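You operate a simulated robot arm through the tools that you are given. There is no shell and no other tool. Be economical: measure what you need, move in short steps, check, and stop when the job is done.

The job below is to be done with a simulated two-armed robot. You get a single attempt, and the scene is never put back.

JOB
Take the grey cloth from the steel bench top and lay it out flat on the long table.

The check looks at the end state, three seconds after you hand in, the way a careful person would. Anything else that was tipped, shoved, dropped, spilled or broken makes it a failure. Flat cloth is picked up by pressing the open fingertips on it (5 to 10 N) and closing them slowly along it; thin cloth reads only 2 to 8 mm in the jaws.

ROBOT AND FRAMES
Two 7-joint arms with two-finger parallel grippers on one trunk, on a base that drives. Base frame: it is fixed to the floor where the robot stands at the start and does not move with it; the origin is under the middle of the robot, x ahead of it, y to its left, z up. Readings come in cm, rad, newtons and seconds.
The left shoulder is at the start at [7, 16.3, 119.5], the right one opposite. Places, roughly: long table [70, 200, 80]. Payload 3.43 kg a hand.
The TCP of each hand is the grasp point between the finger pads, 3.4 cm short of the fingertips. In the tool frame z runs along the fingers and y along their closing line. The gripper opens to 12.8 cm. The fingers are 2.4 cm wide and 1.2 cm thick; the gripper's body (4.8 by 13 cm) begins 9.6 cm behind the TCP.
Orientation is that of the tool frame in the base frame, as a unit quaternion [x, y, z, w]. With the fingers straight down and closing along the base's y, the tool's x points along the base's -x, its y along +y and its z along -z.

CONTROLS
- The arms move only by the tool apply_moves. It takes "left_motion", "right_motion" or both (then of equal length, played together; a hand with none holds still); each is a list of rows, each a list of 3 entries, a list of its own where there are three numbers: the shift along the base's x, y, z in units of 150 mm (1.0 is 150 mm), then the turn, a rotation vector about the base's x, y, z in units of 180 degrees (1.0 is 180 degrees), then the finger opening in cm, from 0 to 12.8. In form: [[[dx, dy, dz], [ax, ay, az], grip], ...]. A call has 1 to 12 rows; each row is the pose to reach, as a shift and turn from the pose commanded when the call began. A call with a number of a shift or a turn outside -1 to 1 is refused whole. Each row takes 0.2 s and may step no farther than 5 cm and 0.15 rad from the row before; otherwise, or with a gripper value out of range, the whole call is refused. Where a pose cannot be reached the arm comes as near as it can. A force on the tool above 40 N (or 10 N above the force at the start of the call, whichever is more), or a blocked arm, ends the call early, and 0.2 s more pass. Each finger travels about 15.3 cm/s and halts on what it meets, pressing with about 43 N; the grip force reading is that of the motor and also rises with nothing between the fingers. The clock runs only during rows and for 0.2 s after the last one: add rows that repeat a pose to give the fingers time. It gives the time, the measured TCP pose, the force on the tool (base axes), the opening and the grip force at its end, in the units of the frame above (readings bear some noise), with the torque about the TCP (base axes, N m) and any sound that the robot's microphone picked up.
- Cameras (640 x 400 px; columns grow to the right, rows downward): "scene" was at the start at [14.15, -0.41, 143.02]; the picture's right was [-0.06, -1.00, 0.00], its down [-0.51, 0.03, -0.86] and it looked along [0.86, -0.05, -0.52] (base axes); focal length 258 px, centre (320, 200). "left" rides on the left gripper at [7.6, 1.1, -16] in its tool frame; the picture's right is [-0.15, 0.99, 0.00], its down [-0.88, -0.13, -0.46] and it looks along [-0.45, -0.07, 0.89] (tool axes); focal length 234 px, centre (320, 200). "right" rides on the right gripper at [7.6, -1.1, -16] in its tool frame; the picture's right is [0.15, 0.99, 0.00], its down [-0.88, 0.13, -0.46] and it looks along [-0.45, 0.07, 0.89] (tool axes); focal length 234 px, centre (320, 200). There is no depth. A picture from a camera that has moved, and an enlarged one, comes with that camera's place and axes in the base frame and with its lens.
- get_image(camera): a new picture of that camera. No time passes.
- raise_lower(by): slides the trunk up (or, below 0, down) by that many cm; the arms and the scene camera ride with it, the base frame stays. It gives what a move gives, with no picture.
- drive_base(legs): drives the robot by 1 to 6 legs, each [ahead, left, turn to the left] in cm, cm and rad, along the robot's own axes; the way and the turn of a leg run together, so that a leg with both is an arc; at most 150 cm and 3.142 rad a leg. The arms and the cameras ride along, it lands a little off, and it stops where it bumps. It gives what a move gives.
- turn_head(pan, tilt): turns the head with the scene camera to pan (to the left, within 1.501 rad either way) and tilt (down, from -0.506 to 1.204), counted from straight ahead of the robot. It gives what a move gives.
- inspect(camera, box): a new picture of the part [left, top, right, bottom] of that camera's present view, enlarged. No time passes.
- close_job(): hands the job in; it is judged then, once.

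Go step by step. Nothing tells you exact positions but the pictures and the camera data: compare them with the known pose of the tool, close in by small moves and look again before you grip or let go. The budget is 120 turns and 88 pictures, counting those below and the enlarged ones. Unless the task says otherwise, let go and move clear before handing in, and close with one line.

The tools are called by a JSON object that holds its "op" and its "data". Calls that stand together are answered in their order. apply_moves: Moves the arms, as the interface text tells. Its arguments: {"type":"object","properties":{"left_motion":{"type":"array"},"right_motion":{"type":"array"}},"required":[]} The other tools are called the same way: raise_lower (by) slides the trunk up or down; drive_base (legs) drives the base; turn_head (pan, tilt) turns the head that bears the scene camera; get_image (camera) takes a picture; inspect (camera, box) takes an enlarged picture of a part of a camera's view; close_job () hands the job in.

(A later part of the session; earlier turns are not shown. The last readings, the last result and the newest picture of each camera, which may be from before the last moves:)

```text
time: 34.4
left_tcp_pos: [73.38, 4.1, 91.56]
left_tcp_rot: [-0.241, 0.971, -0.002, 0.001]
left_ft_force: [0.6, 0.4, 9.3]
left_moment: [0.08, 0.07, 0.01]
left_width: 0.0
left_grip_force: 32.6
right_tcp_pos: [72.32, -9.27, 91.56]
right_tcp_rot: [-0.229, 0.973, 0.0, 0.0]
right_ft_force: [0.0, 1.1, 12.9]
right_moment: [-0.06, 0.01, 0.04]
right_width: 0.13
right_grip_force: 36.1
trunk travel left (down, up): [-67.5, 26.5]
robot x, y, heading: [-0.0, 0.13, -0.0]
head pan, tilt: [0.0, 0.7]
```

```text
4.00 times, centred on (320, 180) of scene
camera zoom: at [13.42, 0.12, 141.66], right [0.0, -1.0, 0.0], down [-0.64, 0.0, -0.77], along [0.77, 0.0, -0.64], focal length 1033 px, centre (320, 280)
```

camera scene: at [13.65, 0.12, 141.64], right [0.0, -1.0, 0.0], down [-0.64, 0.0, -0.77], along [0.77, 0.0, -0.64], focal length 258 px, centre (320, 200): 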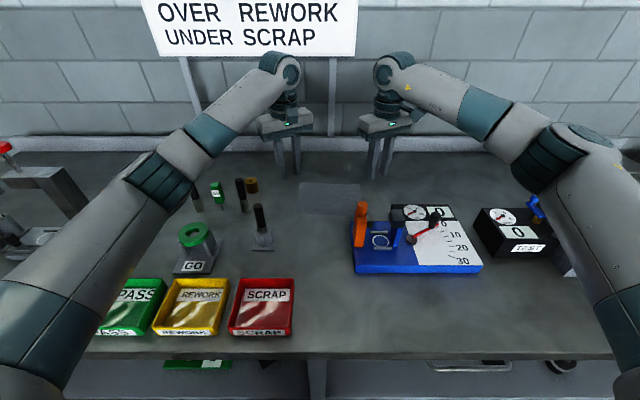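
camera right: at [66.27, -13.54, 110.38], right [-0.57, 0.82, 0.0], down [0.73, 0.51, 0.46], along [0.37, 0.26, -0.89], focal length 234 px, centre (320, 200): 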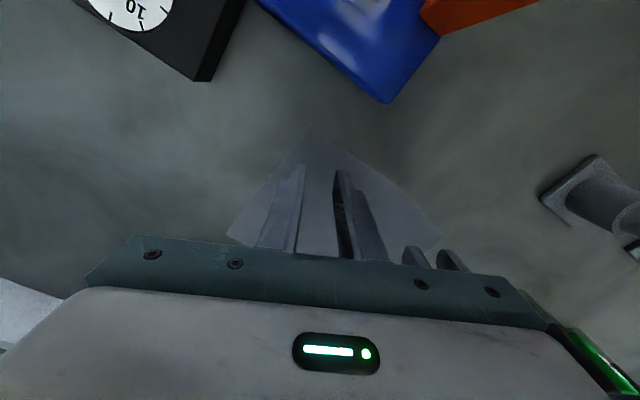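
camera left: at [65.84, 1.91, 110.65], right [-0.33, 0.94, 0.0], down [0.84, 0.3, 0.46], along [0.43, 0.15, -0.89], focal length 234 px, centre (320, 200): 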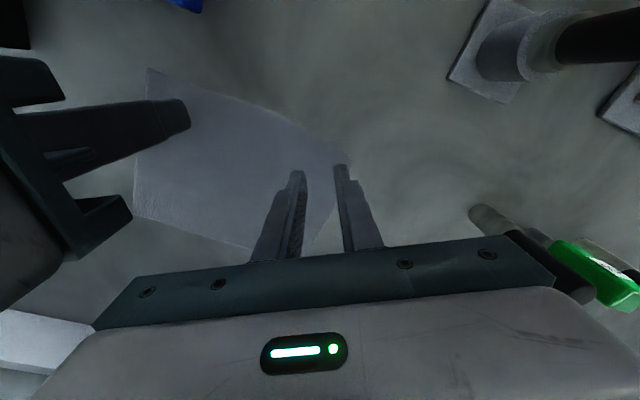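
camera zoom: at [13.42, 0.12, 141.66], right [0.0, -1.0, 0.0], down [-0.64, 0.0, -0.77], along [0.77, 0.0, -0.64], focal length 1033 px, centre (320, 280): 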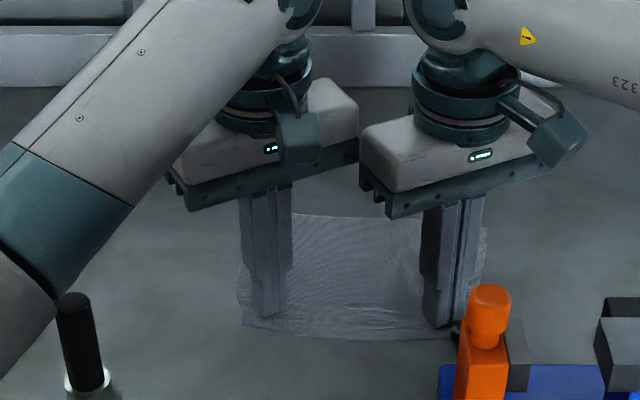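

The left jaws read 0 mm (no cloth) and the right 1.3 mm (doubtful). I'll lift both 1.5 cm to see what's held.

{"op": "apply_moves", "data": {"left_motion": [[[0, 0, 0.05], [0, 0, 0], 0], [[0, 0, 0.1], [0, 0, 0], 0], [[0, 0, 0.1], [0, 0, 0], 0]], "right_motion": [[[0, 0, 0.05], [0, 0, 0], 0], [[0, 0, 0.1], [0, 0, 0], 0], [[0, 0, 0.1], [0, 0, 0], 0]]}}

{"op": "inspect", "data": {"camera": "scene", "box": [240, 130, 400, 230]}}

{"op": "inspect", "data": {"camera": "left", "box": [120, 30, 440, 230]}}

```text
time: 35.2
left_tcp_pos: [73.63, 4.06, 92.74]
left_tcp_rot: [-0.242, 0.97, -0.002, -0.001]
left_ft_force: [-0.3, 0.3, 0.0]
left_moment: [-0.01, 0.02, -0.03]
left_width: 0.0
left_grip_force: 33.0
right_tcp_pos: [72.65, -9.36, 92.84]
right_tcp_rot: [-0.228, 0.974, 0.0, -0.002]
right_ft_force: [-0.8, -0.2, -0.1]
right_moment: [0.0, 0.0, -0.02]
right_width: 0.12
right_grip_force: 35.9
trunk travel left (down, up): [-67.5, 26.5]
robot x, y, heading: [0.05, 0.14, 0.001]
head pan, tilt: [0.0, 0.7]
```

```text
4.00 times, centred on (320, 180) of scene
camera zoom: at [13.8, 0.11, 141.61], right [0.0, -1.0, 0.0], down [-0.64, 0.0, -0.76], along [0.76, 0.0, -0.64], focal length 1033 px, centre (320, 280)
```

zoom: 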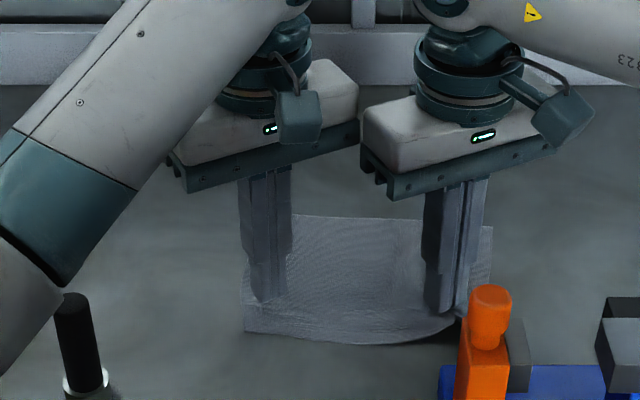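

```text
2.00 times, centred on (280, 130) of left
camera zoom: at [66.45, 1.55, 108.78], right [-0.33, 0.94, 0.0], down [0.84, 0.3, 0.45], along [0.43, 0.15, -0.89], focal length 468 px, centre (400, 340)
```

zoom: 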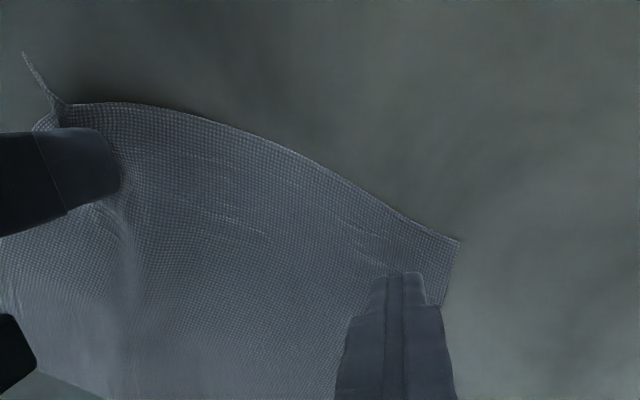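

The right hand holds its corner. The left slipped off; I'll set the right back down lightly, shift the left about 1 cm further in, and retry with more pressure.

{"op": "apply_moves", "data": {"left_motion": [[[-0.01, -0.035, 0.03], [0, 0, 0], 1.2], [[-0.02, -0.07, 0.03], [0, 0, 0], 2.2], [[-0.02, -0.07, 0.0], [0, 0, 0], 2.2], [[-0.02, -0.07, -0.05], [0, 0, 0], 2.2], [[-0.02, -0.07, -0.085], [0, 0, 0], 2.2], [[-0.02, -0.07, -0.085], [0, 0, 0], 2.2]], "right_motion": [[[0, 0, -0.04], [0, 0, 0], 0], [[0, 0, -0.085], [0, 0, 0], 0], [[0, 0, -0.085], [0, 0, 0], 0], [[0, 0, -0.085], [0, 0, 0], 0], [[0, 0, -0.085], [0, 0, 0], 0], [[0, 0, -0.085], [0, 0, 0], 0]]}}

{"op": "inspect", "data": {"camera": "left", "box": [120, 30, 440, 230]}}

```text
time: 36.6
left_tcp_pos: [73.3, 2.92, 91.51]
left_tcp_rot: [-0.242, 0.97, -0.003, 0.0]
left_ft_force: [0.3, 0.5, 0.7]
left_moment: [-0.01, -0.01, 0.0]
left_width: 2.2
left_grip_force: 0.1
right_tcp_pos: [72.51, -9.37, 91.48]
right_tcp_rot: [-0.229, 0.973, -0.001, -0.001]
right_ft_force: [0.3, 0.2, -0.4]
right_moment: [0.0, -0.01, 0.06]
right_width: 0.14
right_grip_force: 36.0
trunk travel left (down, up): [-67.5, 26.5]
robot x, y, heading: [0.13, 0.33, 0.0]
head pan, tilt: [0.0, 0.7]
```

```text
2.00 times, centred on (280, 130) of left
camera zoom: at [66.12, 0.44, 107.53], right [-0.33, 0.94, 0.0], down [0.84, 0.3, 0.46], along [0.43, 0.15, -0.89], focal length 468 px, centre (400, 340)
```

zoom: 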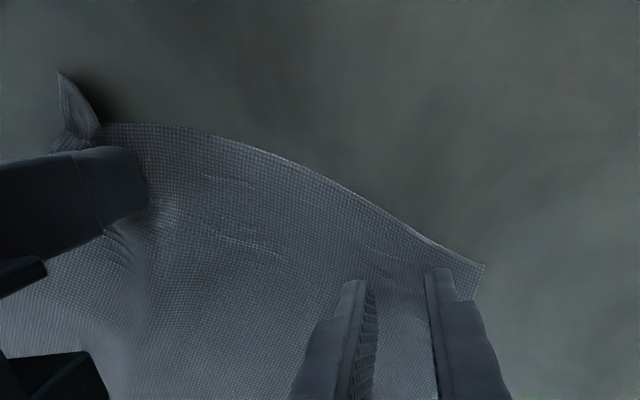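

Both left fingers are on the cloth by the corner. Pressing a little.

{"op": "apply_moves", "data": {"left_motion": [[[0, 0, -0.012], [0, 0, 0], 2.2], [[0, 0, -0.024], [0, 0, 0], 2.2], [[0, 0, -0.024], [0, 0, 0], 2.2]]}}

```text
time: 37.4
left_tcp_pos: [73.23, 2.91, 91.55]
left_tcp_rot: [-0.241, 0.97, -0.003, 0.002]
left_ft_force: [3.6, 0.8, 23.0]
left_moment: [0.42, 0.15, -0.1]
left_width: 2.13
left_grip_force: 0.0
right_tcp_pos: [72.46, -9.29, 91.7]
right_tcp_rot: [-0.23, 0.973, 0.0, 0.0]
right_ft_force: [-0.8, 0.2, 0.3]
right_moment: [0.01, 0.01, -0.02]
right_width: 0.14
right_grip_force: 35.9
trunk travel left (down, up): [-67.5, 26.5]
robot x, y, heading: [-0.25, 0.21, -0.002]
head pan, tilt: [0.0, 0.7]
```

Too hard (23 N); I'll ease up 1.5 mm and read again.

{"op": "apply_moves", "data": {"left_motion": [[[0, 0, 0.01], [0, 0, 0], 2.2], [[0, 0, 0.011], [0, 0, 0], 2.2]]}}

```text
time: 38.0
left_tcp_pos: [73.23, 2.84, 91.43]
left_tcp_rot: [-0.241, 0.971, -0.002, 0.002]
left_ft_force: [3.8, 0.1, 22.1]
left_moment: [0.39, 0.09, -0.05]
left_width: 2.14
left_grip_force: 0.0
right_tcp_pos: [72.26, -9.38, 91.78]
right_tcp_rot: [-0.229, 0.973, 0.0, 0.0]
right_ft_force: [-0.5, 1.0, -0.1]
right_moment: [0.0, 0.01, -0.03]
right_width: 0.16
right_grip_force: 36.2
trunk travel left (down, up): [-67.5, 26.5]
robot x, y, heading: [0.23, -0.28, 0.006]
head pan, tilt: [0.0, 0.7]
```

{"op": "apply_moves", "data": {"left_motion": [[[0, 0, 0.01], [0, 0, 0], 2.2], [[0, 0, 0.01], [0, 0, 0], 2.2]]}}

```text
time: 38.6
left_tcp_pos: [73.18, 2.87, 91.56]
left_tcp_rot: [-0.24, 0.971, -0.002, 0.0]
left_ft_force: [0.9, -0.5, 13.6]
left_moment: [0.21, 0.06, -0.01]
left_width: 2.15
left_grip_force: 0.1
right_tcp_pos: [72.47, -9.34, 91.7]
right_tcp_rot: [-0.229, 0.973, 0.0, 0.0]
right_ft_force: [0.1, 0.2, 1.0]
right_moment: [0.01, -0.02, 0.02]
right_width: 0.14
right_grip_force: 36.2
trunk travel left (down, up): [-67.5, 26.5]
robot x, y, heading: [-0.02, 0.1, 0.006]
head pan, tilt: [0.0, 0.7]
```

13.6 N, similar to what worked on the right. Closing slowly with a hair of relief.

{"op": "apply_moves", "data": {"left_motion": [[[0, 0, 0.003], [0, 0, 0], 2.0], [[0, 0, 0.003], [0, 0, 0], 1.8], [[0, 0, 0.003], [0, 0, 0], 1.6], [[0, 0, 0.003], [0, 0, 0], 1.4], [[0, 0, 0.003], [0, 0, 0], 1.2], [[0, 0, 0.003], [0, 0, 0], 1.0], [[0, 0, 0.003], [0, 0, 0], 0.8], [[0, 0, 0.003], [0, 0, 0], 0.6], [[0, 0, 0.003], [0, 0, 0], 0.4], [[0, 0, 0.003], [0, 0, 0], 0.2], [[0, 0, 0.003], [0, 0, 0], 0], [[0, 0, 0.003], [0, 0, 0], 0]]}}

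{"op": "inspect", "data": {"camera": "left", "box": [120, 30, 440, 230]}}

```text
time: 41.2
left_tcp_pos: [73.27, 2.84, 91.63]
left_tcp_rot: [-0.241, 0.97, -0.002, 0.0]
left_ft_force: [-0.1, -0.3, 0.2]
left_moment: [0.0, -0.03, 0.02]
left_width: 0.0
left_grip_force: 33.2
right_tcp_pos: [72.49, -9.29, 91.5]
right_tcp_rot: [-0.23, 0.973, 0.0, -0.001]
right_ft_force: [0.0, -0.1, 0.6]
right_moment: [-0.03, 0.03, -0.01]
right_width: 0.15
right_grip_force: 36.4
trunk travel left (down, up): [-67.5, 26.5]
robot x, y, heading: [-0.1, 0.47, 0.005]
head pan, tilt: [0.0, 0.7]
```

```text
2.00 times, centred on (280, 130) of left
camera zoom: at [66.1, 0.45, 107.56], right [-0.33, 0.94, 0.0], down [0.84, 0.3, 0.46], along [0.43, 0.15, -0.89], focal length 468 px, centre (400, 340)
```

zoom: 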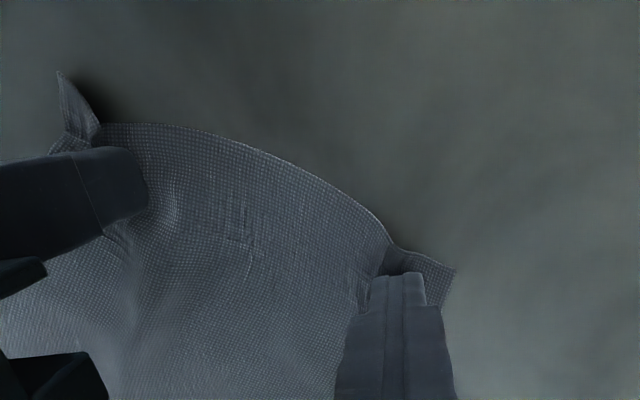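

A ridge formed at the left fingers though the reading is 0. I'll lift the left a little to check.

{"op": "apply_moves", "data": {"left_motion": [[[0, 0, 0.05], [0, 0, 0], 0], [[0, 0, 0.1], [0, 0, 0], 0], [[0, 0, 0.1], [0, 0, 0], 0]]}}

{"op": "inspect", "data": {"camera": "left", "box": [120, 30, 440, 230]}}

```text
time: 42.0
left_tcp_pos: [73.4, 2.95, 92.93]
left_tcp_rot: [-0.241, 0.971, -0.001, 0.0]
left_ft_force: [0.4, 0.4, 0.1]
left_moment: [-0.03, 0.02, 0.04]
left_width: 0.02
left_grip_force: 32.8
right_tcp_pos: [72.53, -9.28, 91.5]
right_tcp_rot: [-0.229, 0.973, 0.0, -0.001]
right_ft_force: [1.0, 0.6, 0.2]
right_moment: [0.03, 0.04, 0.04]
right_width: 0.15
right_grip_force: 36.6
trunk travel left (down, up): [-67.5, 26.5]
robot x, y, heading: [0.15, 0.31, -0.0]
head pan, tilt: [0.0, 0.7]
```

```text
2.00 times, centred on (280, 130) of left
camera zoom: at [66.1, 0.48, 108.99], right [-0.33, 0.94, 0.0], down [0.84, 0.3, 0.46], along [0.43, 0.15, -0.89], focal length 468 px, centre (400, 340)
```

zoom: 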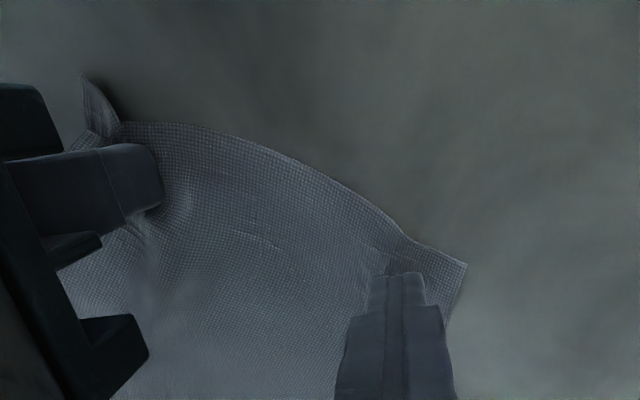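

Not held: the pressure had faded away as it closed. Retrying with the pressure kept up while closing.

{"op": "apply_moves", "data": {"left_motion": [[[0, 0, 0.02], [0, 0, 0], 1.2], [[0, 0, 0.02], [0, 0, 0], 2.3], [[0, 0, -0.04], [0, 0, 0], 2.3], [[0, 0, -0.09], [0, 0, 0], 2.3], [[0, 0, -0.103], [0, 0, 0], 2.3], [[0, 0, -0.103], [0, 0, 0], 2.3]]}}

```text
time: 43.4
left_tcp_pos: [73.28, 2.87, 91.42]
left_tcp_rot: [-0.241, 0.971, -0.002, 0.0]
left_ft_force: [0.6, -0.4, 4.9]
left_moment: [0.06, 0.01, -0.01]
left_width: 2.3
left_grip_force: 0.1
right_tcp_pos: [72.54, -9.33, 91.53]
right_tcp_rot: [-0.23, 0.973, -0.001, 0.0]
right_ft_force: [-0.3, -0.3, 0.0]
right_moment: [-0.06, 0.0, 0.02]
right_width: 0.17
right_grip_force: 35.6
trunk travel left (down, up): [-67.5, 26.5]
robot x, y, heading: [0.11, 0.13, 0.007]
head pan, tilt: [0.0, 0.7]
```

{"op": "apply_moves", "data": {"left_motion": [[[0, 0, -0.008], [0, 0, 0], 2.3], [[0, 0, -0.008], [0, 0, 0], 2.1], [[0, 0, -0.008], [0, 0, 0], 1.9], [[0, 0, -0.009], [0, 0, 0], 1.7], [[0, 0, -0.009], [0, 0, 0], 1.5], [[0, 0, -0.01], [0, 0, 0], 1.3], [[0, 0, -0.01], [0, 0, 0], 1.1], [[0, 0, -0.011], [0, 0, 0], 0.9], [[0, 0, -0.011], [0, 0, 0], 0.6], [[0, 0, -0.012], [0, 0, 0], 0.3], [[0, 0, -0.012], [0, 0, 0], 0], [[0, 0, -0.012], [0, 0, 0], 0]]}}

{"op": "inspect", "data": {"camera": "left", "box": [120, 30, 440, 230]}}

```text
time: 46.0
left_tcp_pos: [73.13, 2.87, 91.61]
left_tcp_rot: [-0.241, 0.97, -0.002, 0.001]
left_ft_force: [1.9, 0.3, 20.4]
left_moment: [0.15, 0.03, 0.0]
left_width: 0.13
left_grip_force: 36.4
right_tcp_pos: [72.4, -9.4, 91.71]
right_tcp_rot: [-0.229, 0.973, -0.001, 0.0]
right_ft_force: [0.5, -0.1, -0.4]
right_moment: [0.02, 0.02, 0.04]
right_width: 0.12
right_grip_force: 35.8
trunk travel left (down, up): [-67.5, 26.5]
robot x, y, heading: [-0.1, -0.23, 0.004]
head pan, tilt: [0.0, 0.7]
```

```text
2.00 times, centred on (280, 130) of left
camera zoom: at [65.89, 0.48, 107.48], right [-0.33, 0.94, -0.01], down [0.84, 0.3, 0.46], along [0.43, 0.15, -0.89], focal length 468 px, centre (400, 340)
```

zoom: 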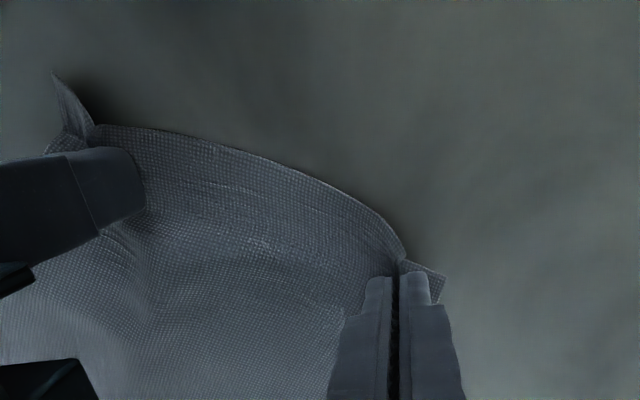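

Both hands now read 1.3 mm of cloth. Lifting both together gently.

{"op": "apply_moves", "data": {"left_motion": [[[0, 0, 0.06], [0, 0, 0], 0], [[0, 0, 0.13], [0, 0, 0], 0], [[0, 0, 0.2], [0, 0, 0], 0], [[0, 0, 0.3], [0, 0, 0], 0], [[0, 0, 0.4], [0, 0, 0], 0], [[0, 0, 0.5], [0, 0, 0], 0], [[0, 0, 0.5], [0, 0, 0], 0]], "right_motion": [[[0, 0, 0.06], [0, 0, 0], 0], [[0, 0, 0.13], [0, 0, 0], 0], [[0, 0, 0.2], [0, 0, 0], 0], [[0, 0, 0.3], [0, 0, 0], 0], [[0, 0, 0.4], [0, 0, 0], 0], [[0, 0, 0.5], [0, 0, 0], 0], [[0, 0, 0.5], [0, 0, 0], 0]]}}

{"op": "inspect", "data": {"camera": "scene", "box": [240, 100, 400, 200]}}

```text
time: 47.6
left_tcp_pos: [73.28, 2.98, 98.88]
left_tcp_rot: [-0.242, 0.97, -0.002, 0.0]
left_ft_force: [-0.2, -0.2, -0.1]
left_moment: [0.03, -0.01, -0.02]
left_width: 0.13
left_grip_force: 36.2
right_tcp_pos: [72.58, -9.36, 99.02]
right_tcp_rot: [-0.229, 0.974, 0.001, 0.0]
right_ft_force: [-0.1, -0.5, 0.0]
right_moment: [-0.02, -0.03, 0.01]
right_width: 0.14
right_grip_force: 35.9
trunk travel left (down, up): [-67.5, 26.5]
robot x, y, heading: [-0.05, -0.08, 0.0]
head pan, tilt: [0.0, 0.7]
```

```text
4.00 times, centred on (320, 150) of scene
camera zoom: at [13.74, 0.1, 141.62], right [0.0, -1.0, 0.0], down [-0.64, 0.0, -0.76], along [0.76, 0.0, -0.64], focal length 1033 px, centre (320, 400)
```

zoom: 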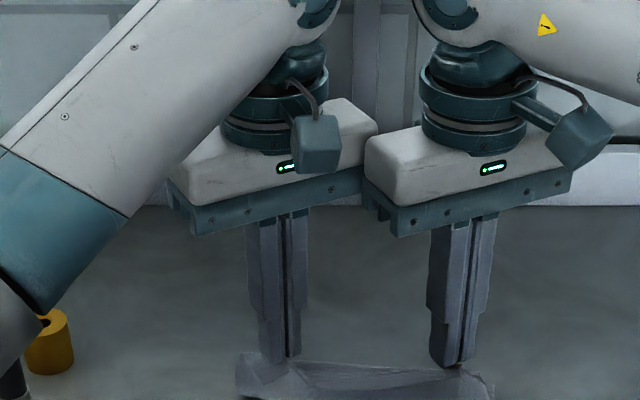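

Both corners are held and the cloth is lifting between them. I'll raise the trunk high so the hanging cloth clears the bench items.

{"op": "raise_lower", "data": {"by": 26}}

{"op": "get_image", "data": {"camera": "scene"}}

```text
time: 50.3
left_tcp_pos: [73.3, 2.92, 124.71]
left_tcp_rot: [-0.241, 0.97, -0.002, -0.001]
left_ft_force: [-0.1, -0.5, 0.3]
left_moment: [-0.02, -0.01, 0.01]
left_width: 0.15
left_grip_force: 36.5
right_tcp_pos: [72.49, -9.31, 125.01]
right_tcp_rot: [-0.229, 0.973, -0.001, -0.001]
right_ft_force: [0.4, 0.1, 0.2]
right_moment: [0.0, 0.01, -0.01]
right_width: 0.11
right_grip_force: 36.2
trunk travel left (down, up): [-93.5, 0.5]
robot x, y, heading: [-0.24, -0.7, -0.001]
head pan, tilt: [0.0, 0.7]
```

```text
54 pictures are left
camera scene: at [13.74, 0.11, 167.62], right [0.0, -1.0, 0.0], down [-0.64, 0.0, -0.76], along [0.76, 0.0, -0.64], focal length 258 px, centre (320, 200)
```

scene: 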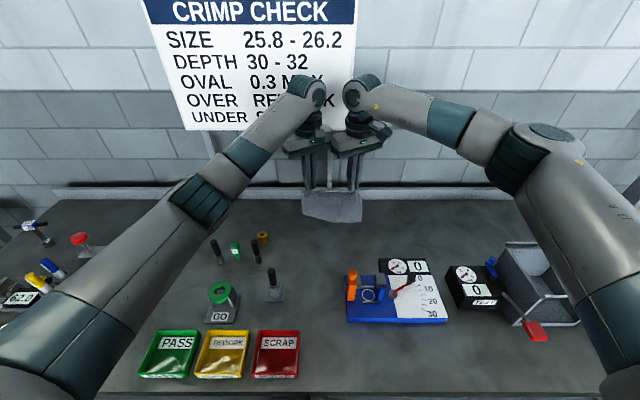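

The cloth hangs neatly and clears everything. Before driving, I'll look left and at the free floor.

{"op": "turn_head", "data": {"pan": 1.5, "tilt": 0.5}}

{"op": "get_image", "data": {"camera": "scene"}}

```text
time: 51.9
left_tcp_pos: [73.28, 2.99, 124.78]
left_tcp_rot: [-0.241, 0.971, -0.002, 0.0]
left_ft_force: [-0.4, 0.3, -0.5]
left_moment: [-0.01, -0.04, 0.05]
left_width: 0.17
left_grip_force: 36.2
right_tcp_pos: [72.58, -9.3, 124.91]
right_tcp_rot: [-0.229, 0.973, 0.0, -0.001]
right_ft_force: [-0.4, 0.1, 0.0]
right_moment: [-0.01, 0.01, -0.01]
right_width: 0.13
right_grip_force: 35.7
trunk travel left (down, up): [-93.5, 0.5]
robot x, y, heading: [0.21, -0.03, 0.001]
head pan, tilt: [1.499, 0.499]
```

```text
53 pictures are left
camera scene: at [5.88, 9.17, 169.4], right [1.0, -0.07, 0.0], down [-0.03, -0.48, -0.88], along [0.06, 0.88, -0.48], focal length 258 px, centre (320, 200)
```

scene: 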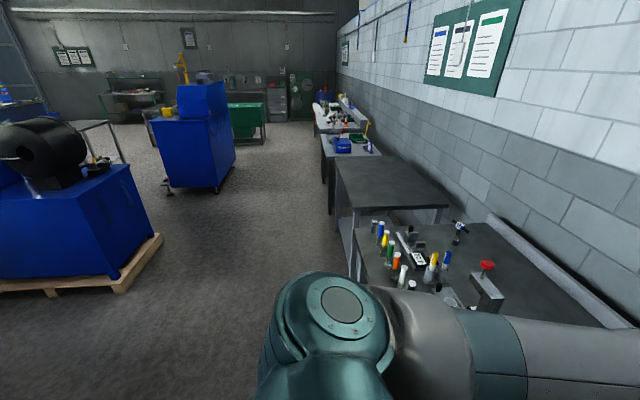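

The long table spans roughly x 35–104, y 158–262 and is bare; the floor between is open. I'll back away from the bench, then go left.

{"op": "drive_base", "data": {"legs": [[-55, 0, 0], [0, 105, 0], [0, 103, 0]]}}

{"op": "turn_head", "data": {"pan": 0, "tilt": 0.6}}

{"op": "get_image", "data": {"camera": "scene"}}

```text
time: 65.0
left_tcp_pos: [16.27, 209.77, 124.79]
left_tcp_rot: [-0.246, 0.969, -0.003, 0.0]
left_ft_force: [0.0, -0.1, -0.9]
left_moment: [0.0, 0.03, -0.03]
left_width: 0.15
left_grip_force: 36.8
right_tcp_pos: [15.6, 197.47, 125.06]
right_tcp_rot: [-0.235, 0.972, 0.001, 0.0]
right_ft_force: [-0.3, 0.2, -0.3]
right_moment: [-0.03, 0.0, 0.02]
right_width: 0.16
right_grip_force: 36.0
trunk travel left (down, up): [-93.5, 0.5]
robot x, y, heading: [-57.01, 205.87, 0.013]
head pan, tilt: [1.499, 0.499]
```

```text
time: 66.6
left_tcp_pos: [16.13, 209.84, 124.9]
left_tcp_rot: [-0.246, 0.969, -0.002, 0.0]
left_ft_force: [-0.6, 0.6, 0.2]
left_moment: [0.04, -0.01, -0.02]
left_width: 0.14
left_grip_force: 36.1
right_tcp_pos: [15.61, 197.53, 124.96]
right_tcp_rot: [-0.235, 0.972, 0.0, 0.0]
right_ft_force: [0.7, 0.1, -0.5]
right_moment: [-0.02, -0.01, 0.01]
right_width: 0.11
right_grip_force: 35.9
trunk travel left (down, up): [-93.5, 0.5]
robot x, y, heading: [-56.98, 206.17, 0.014]
head pan, tilt: [0.0, 0.6]
```

```text
52 pictures are left
camera scene: at [-42.98, 206.35, 168.49], right [0.01, -1.0, 0.0], down [-0.57, -0.01, -0.82], along [0.82, 0.01, -0.57], focal length 258 px, centre (320, 200)
```

scene: 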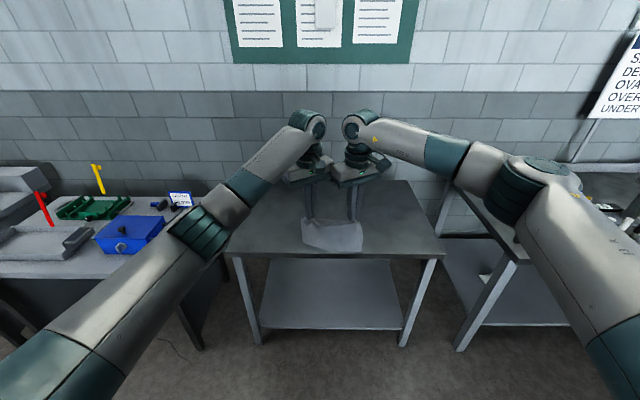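

The bare table is right ahead (front edge x≈39, y about 148–251). I'll drive up to it, keeping the same standoff as at the bench.

{"op": "drive_base", "data": {"legs": [[56, -3, -0.013]]}}

{"op": "get_image", "data": {"camera": "scene"}}

{"op": "get_image", "data": {"camera": "left"}}

```text
time: 69.8
left_tcp_pos: [71.99, 205.97, 124.89]
left_tcp_rot: [-0.24, 0.971, -0.002, 0.001]
left_ft_force: [-0.6, -0.1, -0.5]
left_moment: [0.01, -0.03, -0.01]
left_width: 0.14
left_grip_force: 36.3
right_tcp_pos: [71.28, 193.78, 125.07]
right_tcp_rot: [-0.226, 0.974, -0.001, 0.0]
right_ft_force: [-0.2, -0.2, 0.2]
right_moment: [0.01, -0.02, 0.02]
right_width: 0.16
right_grip_force: 35.8
trunk travel left (down, up): [-93.5, 0.5]
robot x, y, heading: [-0.97, 203.38, -0.002]
head pan, tilt: [0.0, 0.6]
```

```text
51 pictures are left
camera scene: at [12.74, 203.4, 168.51], right [0.0, -1.0, 0.0], down [-0.56, 0.0, -0.83], along [0.83, 0.0, -0.56], focal length 258 px, centre (320, 200)
```

scene: 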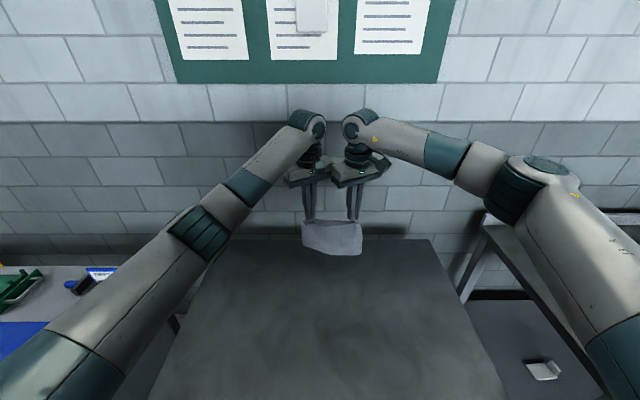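

```text
50 pictures are left
camera left: at [64.79, 203.57, 140.89], right [-0.33, 0.94, 0.0], down [0.84, 0.3, 0.46], along [0.43, 0.15, -0.89], focal length 234 px, centre (320, 200)
```

left: 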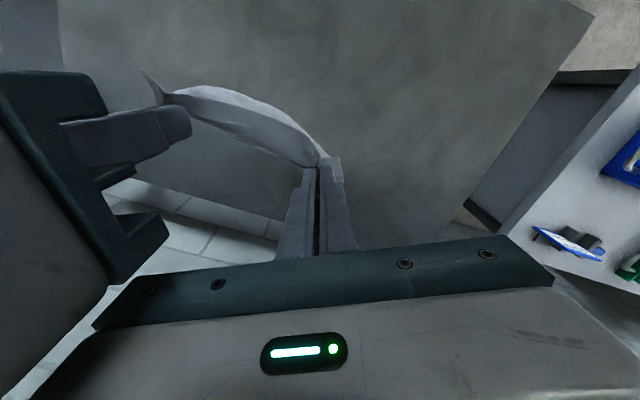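

The hands are over the table. I'll take a little slack out of the top edge by spreading the hands slightly, and lower the trunk until the cloth's lower edge is near the table.

{"op": "apply_moves", "data": {"left_motion": [[[0.1, 0.012, 0], [0, 0, 0], 0], [[0.25, 0.025, 0], [0, 0, 0], 0], [[0.25, 0.025, 0], [0, 0, 0], 0]], "right_motion": [[[0.1, -0.012, 0], [0, 0, 0], 0], [[0.25, -0.025, 0], [0, 0, 0], 0], [[0.25, -0.025, 0], [0, 0, 0], 0]]}}

{"op": "raise_lower", "data": {"by": -25}}

{"op": "get_image", "data": {"camera": "scene"}}

{"op": "get_image", "data": {"camera": "left"}}

```text
time: 70.6
left_tcp_pos: [75.88, 206.36, 124.85]
left_tcp_rot: [-0.238, 0.971, -0.003, 0.0]
left_ft_force: [-0.8, -1.3, 0.0]
left_moment: [-0.07, 0.03, 0.0]
left_width: 0.16
left_grip_force: 36.3
right_tcp_pos: [75.24, 193.41, 124.99]
right_tcp_rot: [-0.227, 0.974, 0.0, -0.001]
right_ft_force: [-1.1, 1.4, -0.2]
right_moment: [0.04, 0.0, -0.01]
right_width: 0.11
right_grip_force: 35.7
trunk travel left (down, up): [-93.5, 0.5]
robot x, y, heading: [-1.16, 203.27, -0.004]
head pan, tilt: [0.0, 0.6]
```

```text
time: 73.2
left_tcp_pos: [75.87, 206.32, 99.86]
left_tcp_rot: [-0.239, 0.971, -0.002, 0.0]
left_ft_force: [0.5, -2.8, 0.9]
left_moment: [-0.07, -0.03, 0.01]
left_width: 0.11
left_grip_force: 36.1
right_tcp_pos: [75.12, 193.44, 100.03]
right_tcp_rot: [-0.226, 0.974, 0.0, -0.001]
right_ft_force: [-0.2, 1.2, -0.5]
right_moment: [0.04, 0.0, -0.01]
right_width: 0.11
right_grip_force: 36.1
trunk travel left (down, up): [-68.5, 25.5]
robot x, y, heading: [-1.48, 203.67, -0.002]
head pan, tilt: [0.0, 0.6]
```

```text
49 pictures are left
camera scene: at [12.9, 203.39, 143.5], right [0.0, -1.0, 0.0], down [-0.57, 0.0, -0.82], along [0.82, 0.0, -0.57], focal length 258 px, centre (320, 200)
```

scene: 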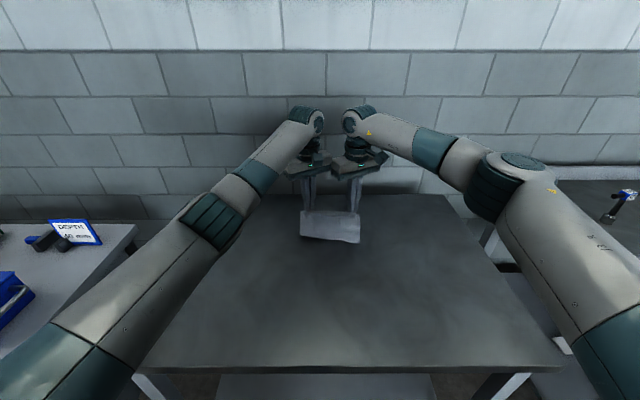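

```text
48 pictures are left
camera left: at [68.66, 203.95, 115.81], right [-0.33, 0.94, 0.0], down [0.84, 0.3, 0.46], along [0.43, 0.15, -0.89], focal length 234 px, centre (320, 200)
```

left: 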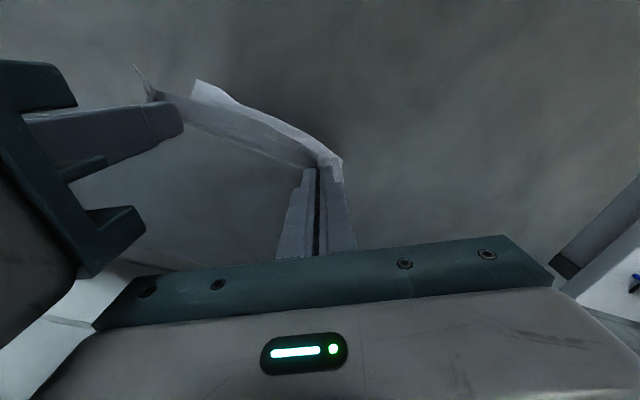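

The top edge is now taut and the lower edge hangs about 2 cm over the table (z≈82). I'll lower in an arc toward me so the cloth lays down from the far side.

{"op": "apply_moves", "data": {"left_motion": [[[0, 0, -0.06], [0, 0, 0], 0], [[-0.07, 0, -0.08], [0, 0, 0], 0], [[-0.147, 0, -0.1], [0, 0, 0], 0], [[-0.235, 0, -0.12], [0, 0, 0], 0], [[-0.32, 0, -0.14], [0, 0, 0], 0], [[-0.375, 0, -0.165], [0, 0, 0], 0], [[-0.433, 0, -0.193], [0, 0, 0], 0], [[-0.433, 0, -0.193], [0, 0, 0], 0]], "right_motion": [[[0, 0, -0.06], [0, 0, 0], 0], [[-0.07, 0, -0.08], [0, 0, 0], 0], [[-0.147, 0, -0.1], [0, 0, 0], 0], [[-0.235, 0, -0.12], [0, 0, 0], 0], [[-0.32, 0, -0.14], [0, 0, 0], 0], [[-0.375, 0, -0.165], [0, 0, 0], 0], [[-0.433, 0, -0.193], [0, 0, 0], 0], [[-0.433, 0, -0.193], [0, 0, 0], 0]]}}

{"op": "inspect", "data": {"camera": "scene", "box": [240, 150, 400, 250]}}

{"op": "get_image", "data": {"camera": "left"}}

```text
time: 75.0
left_tcp_pos: [69.44, 206.41, 96.9]
left_tcp_rot: [-0.24, 0.971, -0.001, -0.001]
left_ft_force: [0.3, -0.8, 0.8]
left_moment: [-0.07, 0.04, 0.03]
left_width: 0.13
left_grip_force: 36.6
right_tcp_pos: [68.66, 193.42, 97.18]
right_tcp_rot: [-0.228, 0.974, 0.0, 0.0]
right_ft_force: [-0.4, 0.7, -0.3]
right_moment: [0.05, 0.0, -0.03]
right_width: 0.11
right_grip_force: 35.9
trunk travel left (down, up): [-68.5, 25.5]
robot x, y, heading: [-0.95, 203.35, -0.002]
head pan, tilt: [0.0, 0.6]
```

```text
4.00 times, centred on (320, 200) of scene
camera zoom: at [12.93, 203.39, 143.49], right [0.0, -1.0, 0.0], down [-0.57, 0.0, -0.82], along [0.82, 0.0, -0.57], focal length 1033 px, centre (320, 200)
```

zoom: 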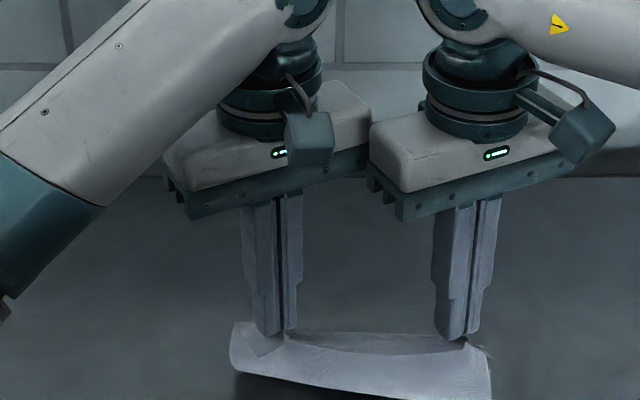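

```text
46 pictures are left
camera left: at [62.17, 203.95, 112.84], right [-0.33, 0.94, 0.0], down [0.84, 0.3, 0.45], along [0.43, 0.15, -0.89], focal length 234 px, centre (320, 200)
```

left: 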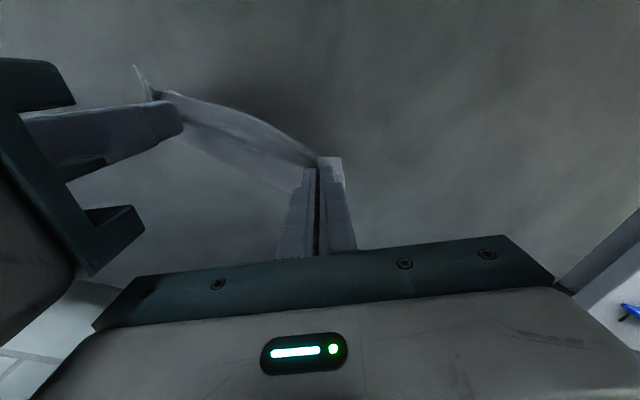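

The lower edge leans to the far side as wanted, likely about to touch. Continuing the arc a bit and checking.

{"op": "apply_moves", "data": {"left_motion": [[[-0.02, 0, -0.05], [0, 0, 0], 0], [[-0.06, 0, -0.1], [0, 0, 0], 0], [[-0.12, 0, -0.15], [0, 0, 0], 0], [[-0.18, 0, -0.2], [0, 0, 0], 0], [[-0.18, 0, -0.2], [0, 0, 0], 0]], "right_motion": [[[-0.02, 0, -0.05], [0, 0, 0], 0], [[-0.06, 0, -0.1], [0, 0, 0], 0], [[-0.12, 0, -0.15], [0, 0, 0], 0], [[-0.18, 0, -0.2], [0, 0, 0], 0], [[-0.18, 0, -0.2], [0, 0, 0], 0]]}}

{"op": "inspect", "data": {"camera": "scene", "box": [240, 150, 400, 250]}}

{"op": "get_image", "data": {"camera": "left"}}

```text
time: 76.2
left_tcp_pos: [66.59, 206.5, 93.86]
left_tcp_rot: [-0.24, 0.971, -0.002, 0.0]
left_ft_force: [-0.5, -1.4, -0.8]
left_moment: [-0.06, 0.03, 0.0]
left_width: 0.13
left_grip_force: 36.0
right_tcp_pos: [65.8, 193.39, 94.15]
right_tcp_rot: [-0.227, 0.974, 0.001, -0.001]
right_ft_force: [1.5, 2.7, 0.4]
right_moment: [0.03, 0.0, 0.02]
right_width: 0.12
right_grip_force: 36.2
trunk travel left (down, up): [-68.5, 25.5]
robot x, y, heading: [-1.07, 203.56, -0.002]
head pan, tilt: [0.0, 0.6]
```

```text
4.00 times, centred on (320, 200) of scene
camera zoom: at [12.92, 203.39, 143.49], right [0.0, -1.0, 0.0], down [-0.57, 0.0, -0.82], along [0.82, 0.0, -0.57], focal length 1033 px, centre (320, 200)
```

zoom: 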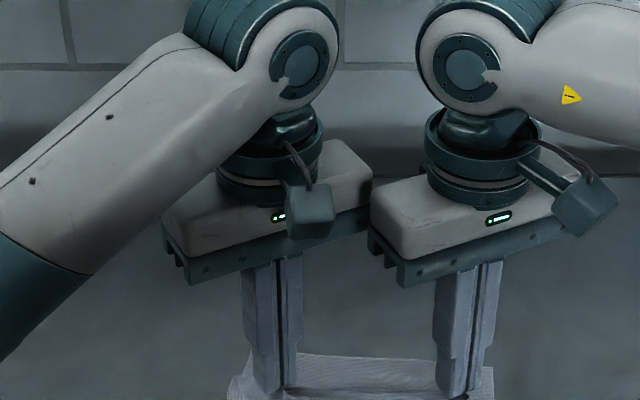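

```text
44 pictures are left
camera left: at [59.46, 203.94, 109.88], right [-0.33, 0.94, 0.0], down [0.84, 0.3, 0.46], along [0.43, 0.15, -0.89], focal length 234 px, centre (320, 200)
```

left: 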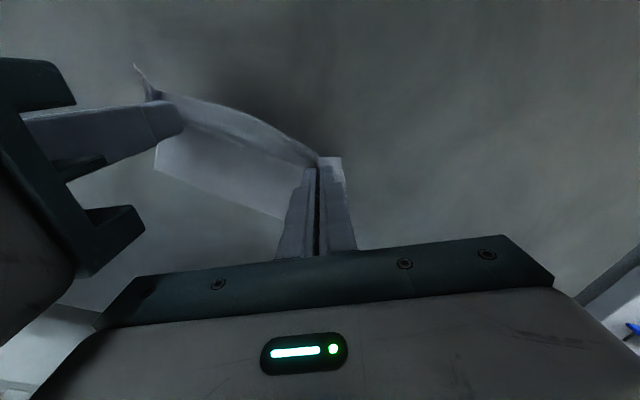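

The far edge has landed about 11 cm ahead of the hands and the cloth is unrolling well. Continuing the arc to about 1 cm above the table.

{"op": "apply_moves", "data": {"left_motion": [[[-0.05, 0, -0.067], [0, 0, 0], 0], [[-0.1, 0, -0.133], [0, 0, 0], 0], [[-0.13, 0, -0.2], [0, 0, 0], 0], [[-0.16, 0, -0.267], [0, 0, 0], 0], [[-0.185, 0, -0.333], [0, 0, 0], 0], [[-0.2, 0, -0.4], [0, 0, 0], 0], [[-0.215, 0, -0.48], [0, 0, 0], 0], [[-0.215, 0, -0.48], [0, 0, 0], 0]], "right_motion": [[[-0.05, 0, -0.067], [0, 0, 0], 0], [[-0.1, 0, -0.133], [0, 0, 0], 0], [[-0.13, 0, -0.2], [0, 0, 0], 0], [[-0.16, 0, -0.267], [0, 0, 0], 0], [[-0.185, 0, -0.333], [0, 0, 0], 0], [[-0.2, 0, -0.4], [0, 0, 0], 0], [[-0.215, 0, -0.5], [0, 0, 0], 0], [[-0.215, 0, -0.5], [0, 0, 0], 0]]}}

{"op": "turn_head", "data": {"pan": 0, "tilt": 0.85}}

{"op": "inspect", "data": {"camera": "scene", "box": [240, 150, 400, 250]}}

{"op": "get_image", "data": {"camera": "left"}}

{"op": "get_image", "data": {"camera": "right"}}

```text
time: 77.7
left_tcp_pos: [63.77, 206.31, 88.59]
left_tcp_rot: [-0.24, 0.971, -0.009, 0.009]
left_ft_force: [-2.9, -0.1, 21.7]
left_moment: [0.13, 0.33, 0.01]
left_width: 0.15
left_grip_force: 36.5
right_tcp_pos: [63.07, 193.55, 88.45]
right_tcp_rot: [-0.227, 0.974, 0.002, 0.008]
right_ft_force: [-3.3, 0.0, 19.9]
right_moment: [-0.08, 0.19, -0.06]
right_width: 0.13
right_grip_force: 35.8
trunk travel left (down, up): [-68.5, 25.5]
robot x, y, heading: [-1.53, 203.69, -0.007]
head pan, tilt: [0.0, 0.6]
stopped in row 7 (left hand): the force on the tool passed its limit (the readings are from after the stop); the commanded pose is now the measured one
```

```text
time: 78.5
left_tcp_pos: [63.69, 206.32, 88.51]
left_tcp_rot: [-0.24, 0.971, -0.009, 0.009]
left_ft_force: [5.6, -2.3, 33.2]
left_moment: [0.15, 0.05, 0.02]
left_width: 0.15
left_grip_force: 36.4
right_tcp_pos: [62.88, 193.43, 88.52]
right_tcp_rot: [-0.226, 0.974, 0.001, 0.008]
right_ft_force: [4.7, 1.9, 30.0]
right_moment: [0.02, -0.06, -0.03]
right_width: 0.12
right_grip_force: 35.8
trunk travel left (down, up): [-68.5, 25.5]
robot x, y, heading: [-1.42, 203.43, -0.001]
head pan, tilt: [0.0, 0.85]
```

```text
4.00 times, centred on (320, 200) of scene
camera zoom: at [11.33, 203.42, 141.51], right [0.0, -1.0, 0.0], down [-0.75, 0.0, -0.66], along [0.66, 0.0, -0.75], focal length 1033 px, centre (320, 200)
```

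zoom: 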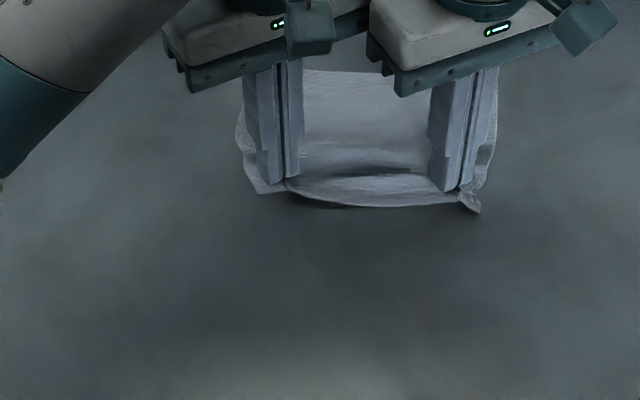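

```text
42 pictures are left
camera left: at [56.18, 204.01, 104.38], right [-0.33, 0.94, -0.02], down [0.83, 0.3, 0.47], along [0.45, 0.14, -0.88], focal length 234 px, centre (320, 200)
```

left: 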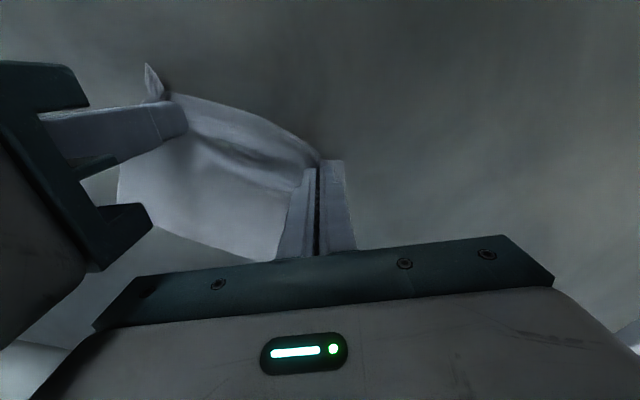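

```text
41 pictures are left
camera right: at [56.41, 189.28, 104.36], right [-0.57, 0.82, -0.01], down [0.73, 0.5, 0.47], along [0.39, 0.26, -0.88], focal length 234 px, centre (320, 200)
```

right: 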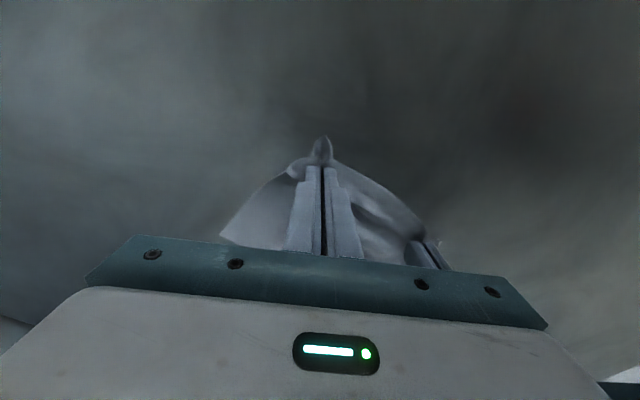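

The table top turned out to be at z≈85, so the hands touched down early with about 2 cm of slack. I'll ease up 6 mm and draw back to pull the cloth smooth.

{"op": "apply_moves", "data": {"left_motion": [[[0, 0, 0.03], [0, 0, 0], 0], [[0, 0, 0.05], [0, 0, 0], 0], [[-0.05, 0, 0.05], [0, 0, 0], 0], [[-0.1, 0, 0.05], [0, 0, 0], 0], [[-0.15, 0, 0.045], [0, 0, 0], 0], [[-0.18, 0, 0.04], [0, 0, 0], 0], [[-0.18, 0, 0.04], [0, 0, 0], 0]], "right_motion": [[[0, 0, 0.03], [0, 0, 0], 0], [[0, 0, 0.05], [0, 0, 0], 0], [[-0.05, 0, 0.05], [0, 0, 0], 0], [[-0.1, 0, 0.05], [0, 0, 0], 0], [[-0.15, 0, 0.045], [0, 0, 0], 0], [[-0.18, 0, 0.04], [0, 0, 0], 0], [[-0.18, 0, 0.04], [0, 0, 0], 0]]}}

{"op": "inspect", "data": {"camera": "scene", "box": [240, 150, 400, 250]}}

{"op": "get_image", "data": {"camera": "left"}}

```text
time: 80.1
left_tcp_pos: [61.26, 206.23, 88.63]
left_tcp_rot: [-0.24, 0.971, -0.007, 0.005]
left_ft_force: [0.1, -0.2, -0.2]
left_moment: [-0.02, 0.01, 0.01]
left_width: 0.14
left_grip_force: 36.2
right_tcp_pos: [60.5, 193.47, 88.71]
right_tcp_rot: [-0.226, 0.974, 0.001, 0.005]
right_ft_force: [0.8, 0.5, 0.3]
right_moment: [0.0, 0.0, 0.0]
right_width: 0.13
right_grip_force: 36.5
trunk travel left (down, up): [-68.5, 25.5]
robot x, y, heading: [-1.2, 203.04, -0.004]
head pan, tilt: [0.0, 0.85]
```

```text
4.00 times, centred on (320, 200) of scene
camera zoom: at [11.93, 203.39, 141.4], right [0.0, -1.0, 0.0], down [-0.75, 0.0, -0.66], along [0.66, 0.0, -0.75], focal length 1033 px, centre (320, 200)
```

zoom: 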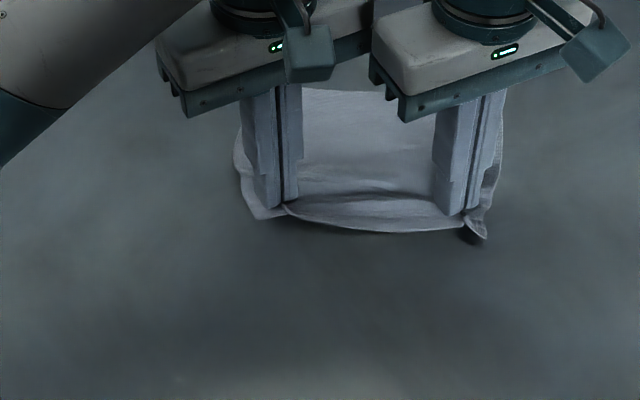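

```text
39 pictures are left
camera left: at [53.86, 203.99, 104.51], right [-0.33, 0.94, -0.01], down [0.83, 0.3, 0.46], along [0.44, 0.14, -0.89], focal length 234 px, centre (320, 200)
```

left: 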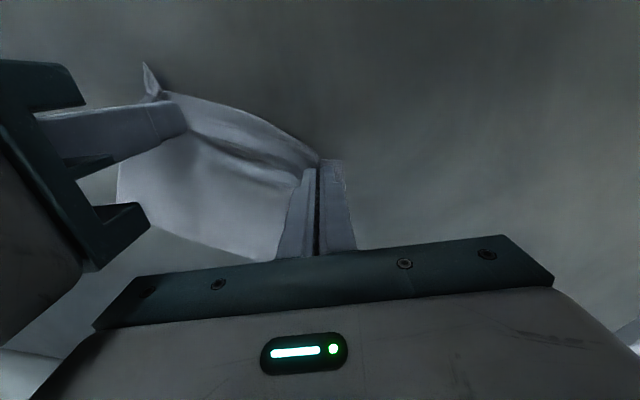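

The cloth mostly slid along, nearly flat with a gathered near edge. I'll lightly touch down and open the fingers slowly so the gathers spread back out.

{"op": "apply_moves", "data": {"left_motion": [[[0, 0, -0.015], [0, 0, 0], 0], [[0, 0, -0.02], [0, 0, 0], 0], [[0, 0, -0.02], [0, 0, 0], 0.3], [[0, 0, -0.02], [0, 0, 0], 0.6], [[0, 0, -0.02], [0, 0, 0], 0.9], [[0, 0, -0.02], [0, 0, 0], 1.2], [[0, 0, -0.02], [0, 0, 0], 1.5], [[0, 0, -0.02], [0, 0, 0], 1.8], [[0, 0, -0.02], [0, 0, 0], 2.1], [[0, 0, -0.02], [0, 0, 0], 2.4], [[0, 0, -0.02], [0, 0, 0], 2.4]], "right_motion": [[[0, 0, -0.015], [0, 0, 0], 0], [[0, 0, -0.02], [0, 0, 0], 0], [[0, 0, -0.02], [0, 0, 0], 0.3], [[0, 0, -0.02], [0, 0, 0], 0.6], [[0, 0, -0.02], [0, 0, 0], 0.9], [[0, 0, -0.02], [0, 0, 0], 1.2], [[0, 0, -0.02], [0, 0, 0], 1.5], [[0, 0, -0.02], [0, 0, 0], 1.8], [[0, 0, -0.02], [0, 0, 0], 2.1], [[0, 0, -0.02], [0, 0, 0], 2.4], [[0, 0, -0.02], [0, 0, 0], 2.4]]}}

{"op": "inspect", "data": {"camera": "scene", "box": [240, 150, 400, 250]}}

{"op": "get_image", "data": {"camera": "left"}}

{"op": "get_image", "data": {"camera": "right"}}

```text
time: 82.5
left_tcp_pos: [61.01, 206.28, 88.48]
left_tcp_rot: [-0.24, 0.971, -0.007, 0.007]
left_ft_force: [1.7, -1.7, 20.8]
left_moment: [0.2, 0.16, -0.02]
left_width: 2.2
left_grip_force: 0.1
right_tcp_pos: [60.31, 193.32, 88.57]
right_tcp_rot: [-0.227, 0.974, 0.001, 0.007]
right_ft_force: [1.0, 1.4, 14.6]
right_moment: [0.05, 0.01, -0.03]
right_width: 2.0
right_grip_force: 0.1
trunk travel left (down, up): [-68.5, 25.5]
robot x, y, heading: [-1.23, 203.43, -0.0]
head pan, tilt: [0.0, 0.85]
```

```text
4.00 times, centred on (320, 200) of scene
camera zoom: at [11.57, 203.37, 141.45], right [0.0, -1.0, 0.0], down [-0.75, 0.0, -0.66], along [0.66, 0.0, -0.75], focal length 1033 px, centre (320, 200)
```

zoom: 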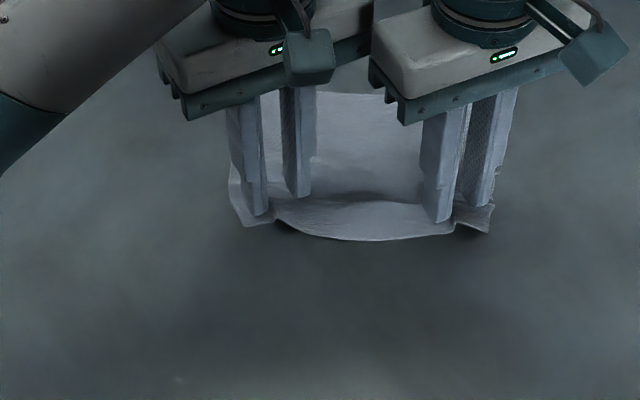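

```text
37 pictures are left
camera left: at [53.62, 203.97, 104.42], right [-0.33, 0.94, -0.02], down [0.83, 0.3, 0.47], along [0.45, 0.14, -0.88], focal length 234 px, centre (320, 200)
```

left: 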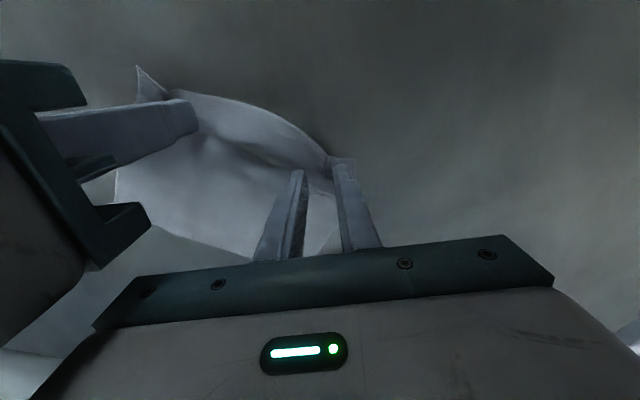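

```text
36 pictures are left
camera right: at [53.86, 189.2, 104.4], right [-0.57, 0.82, 0.0], down [0.73, 0.5, 0.47], along [0.39, 0.26, -0.88], focal length 234 px, centre (320, 200)
```

right: 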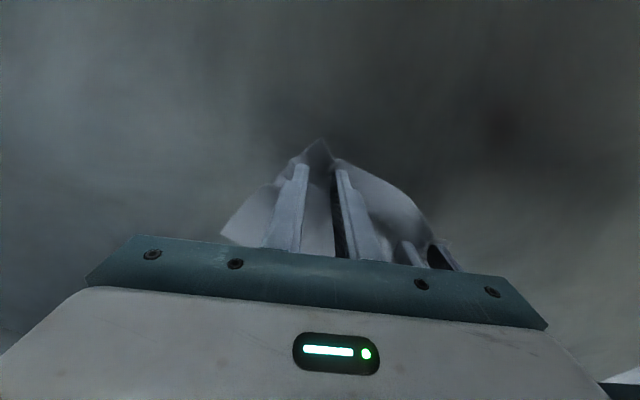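

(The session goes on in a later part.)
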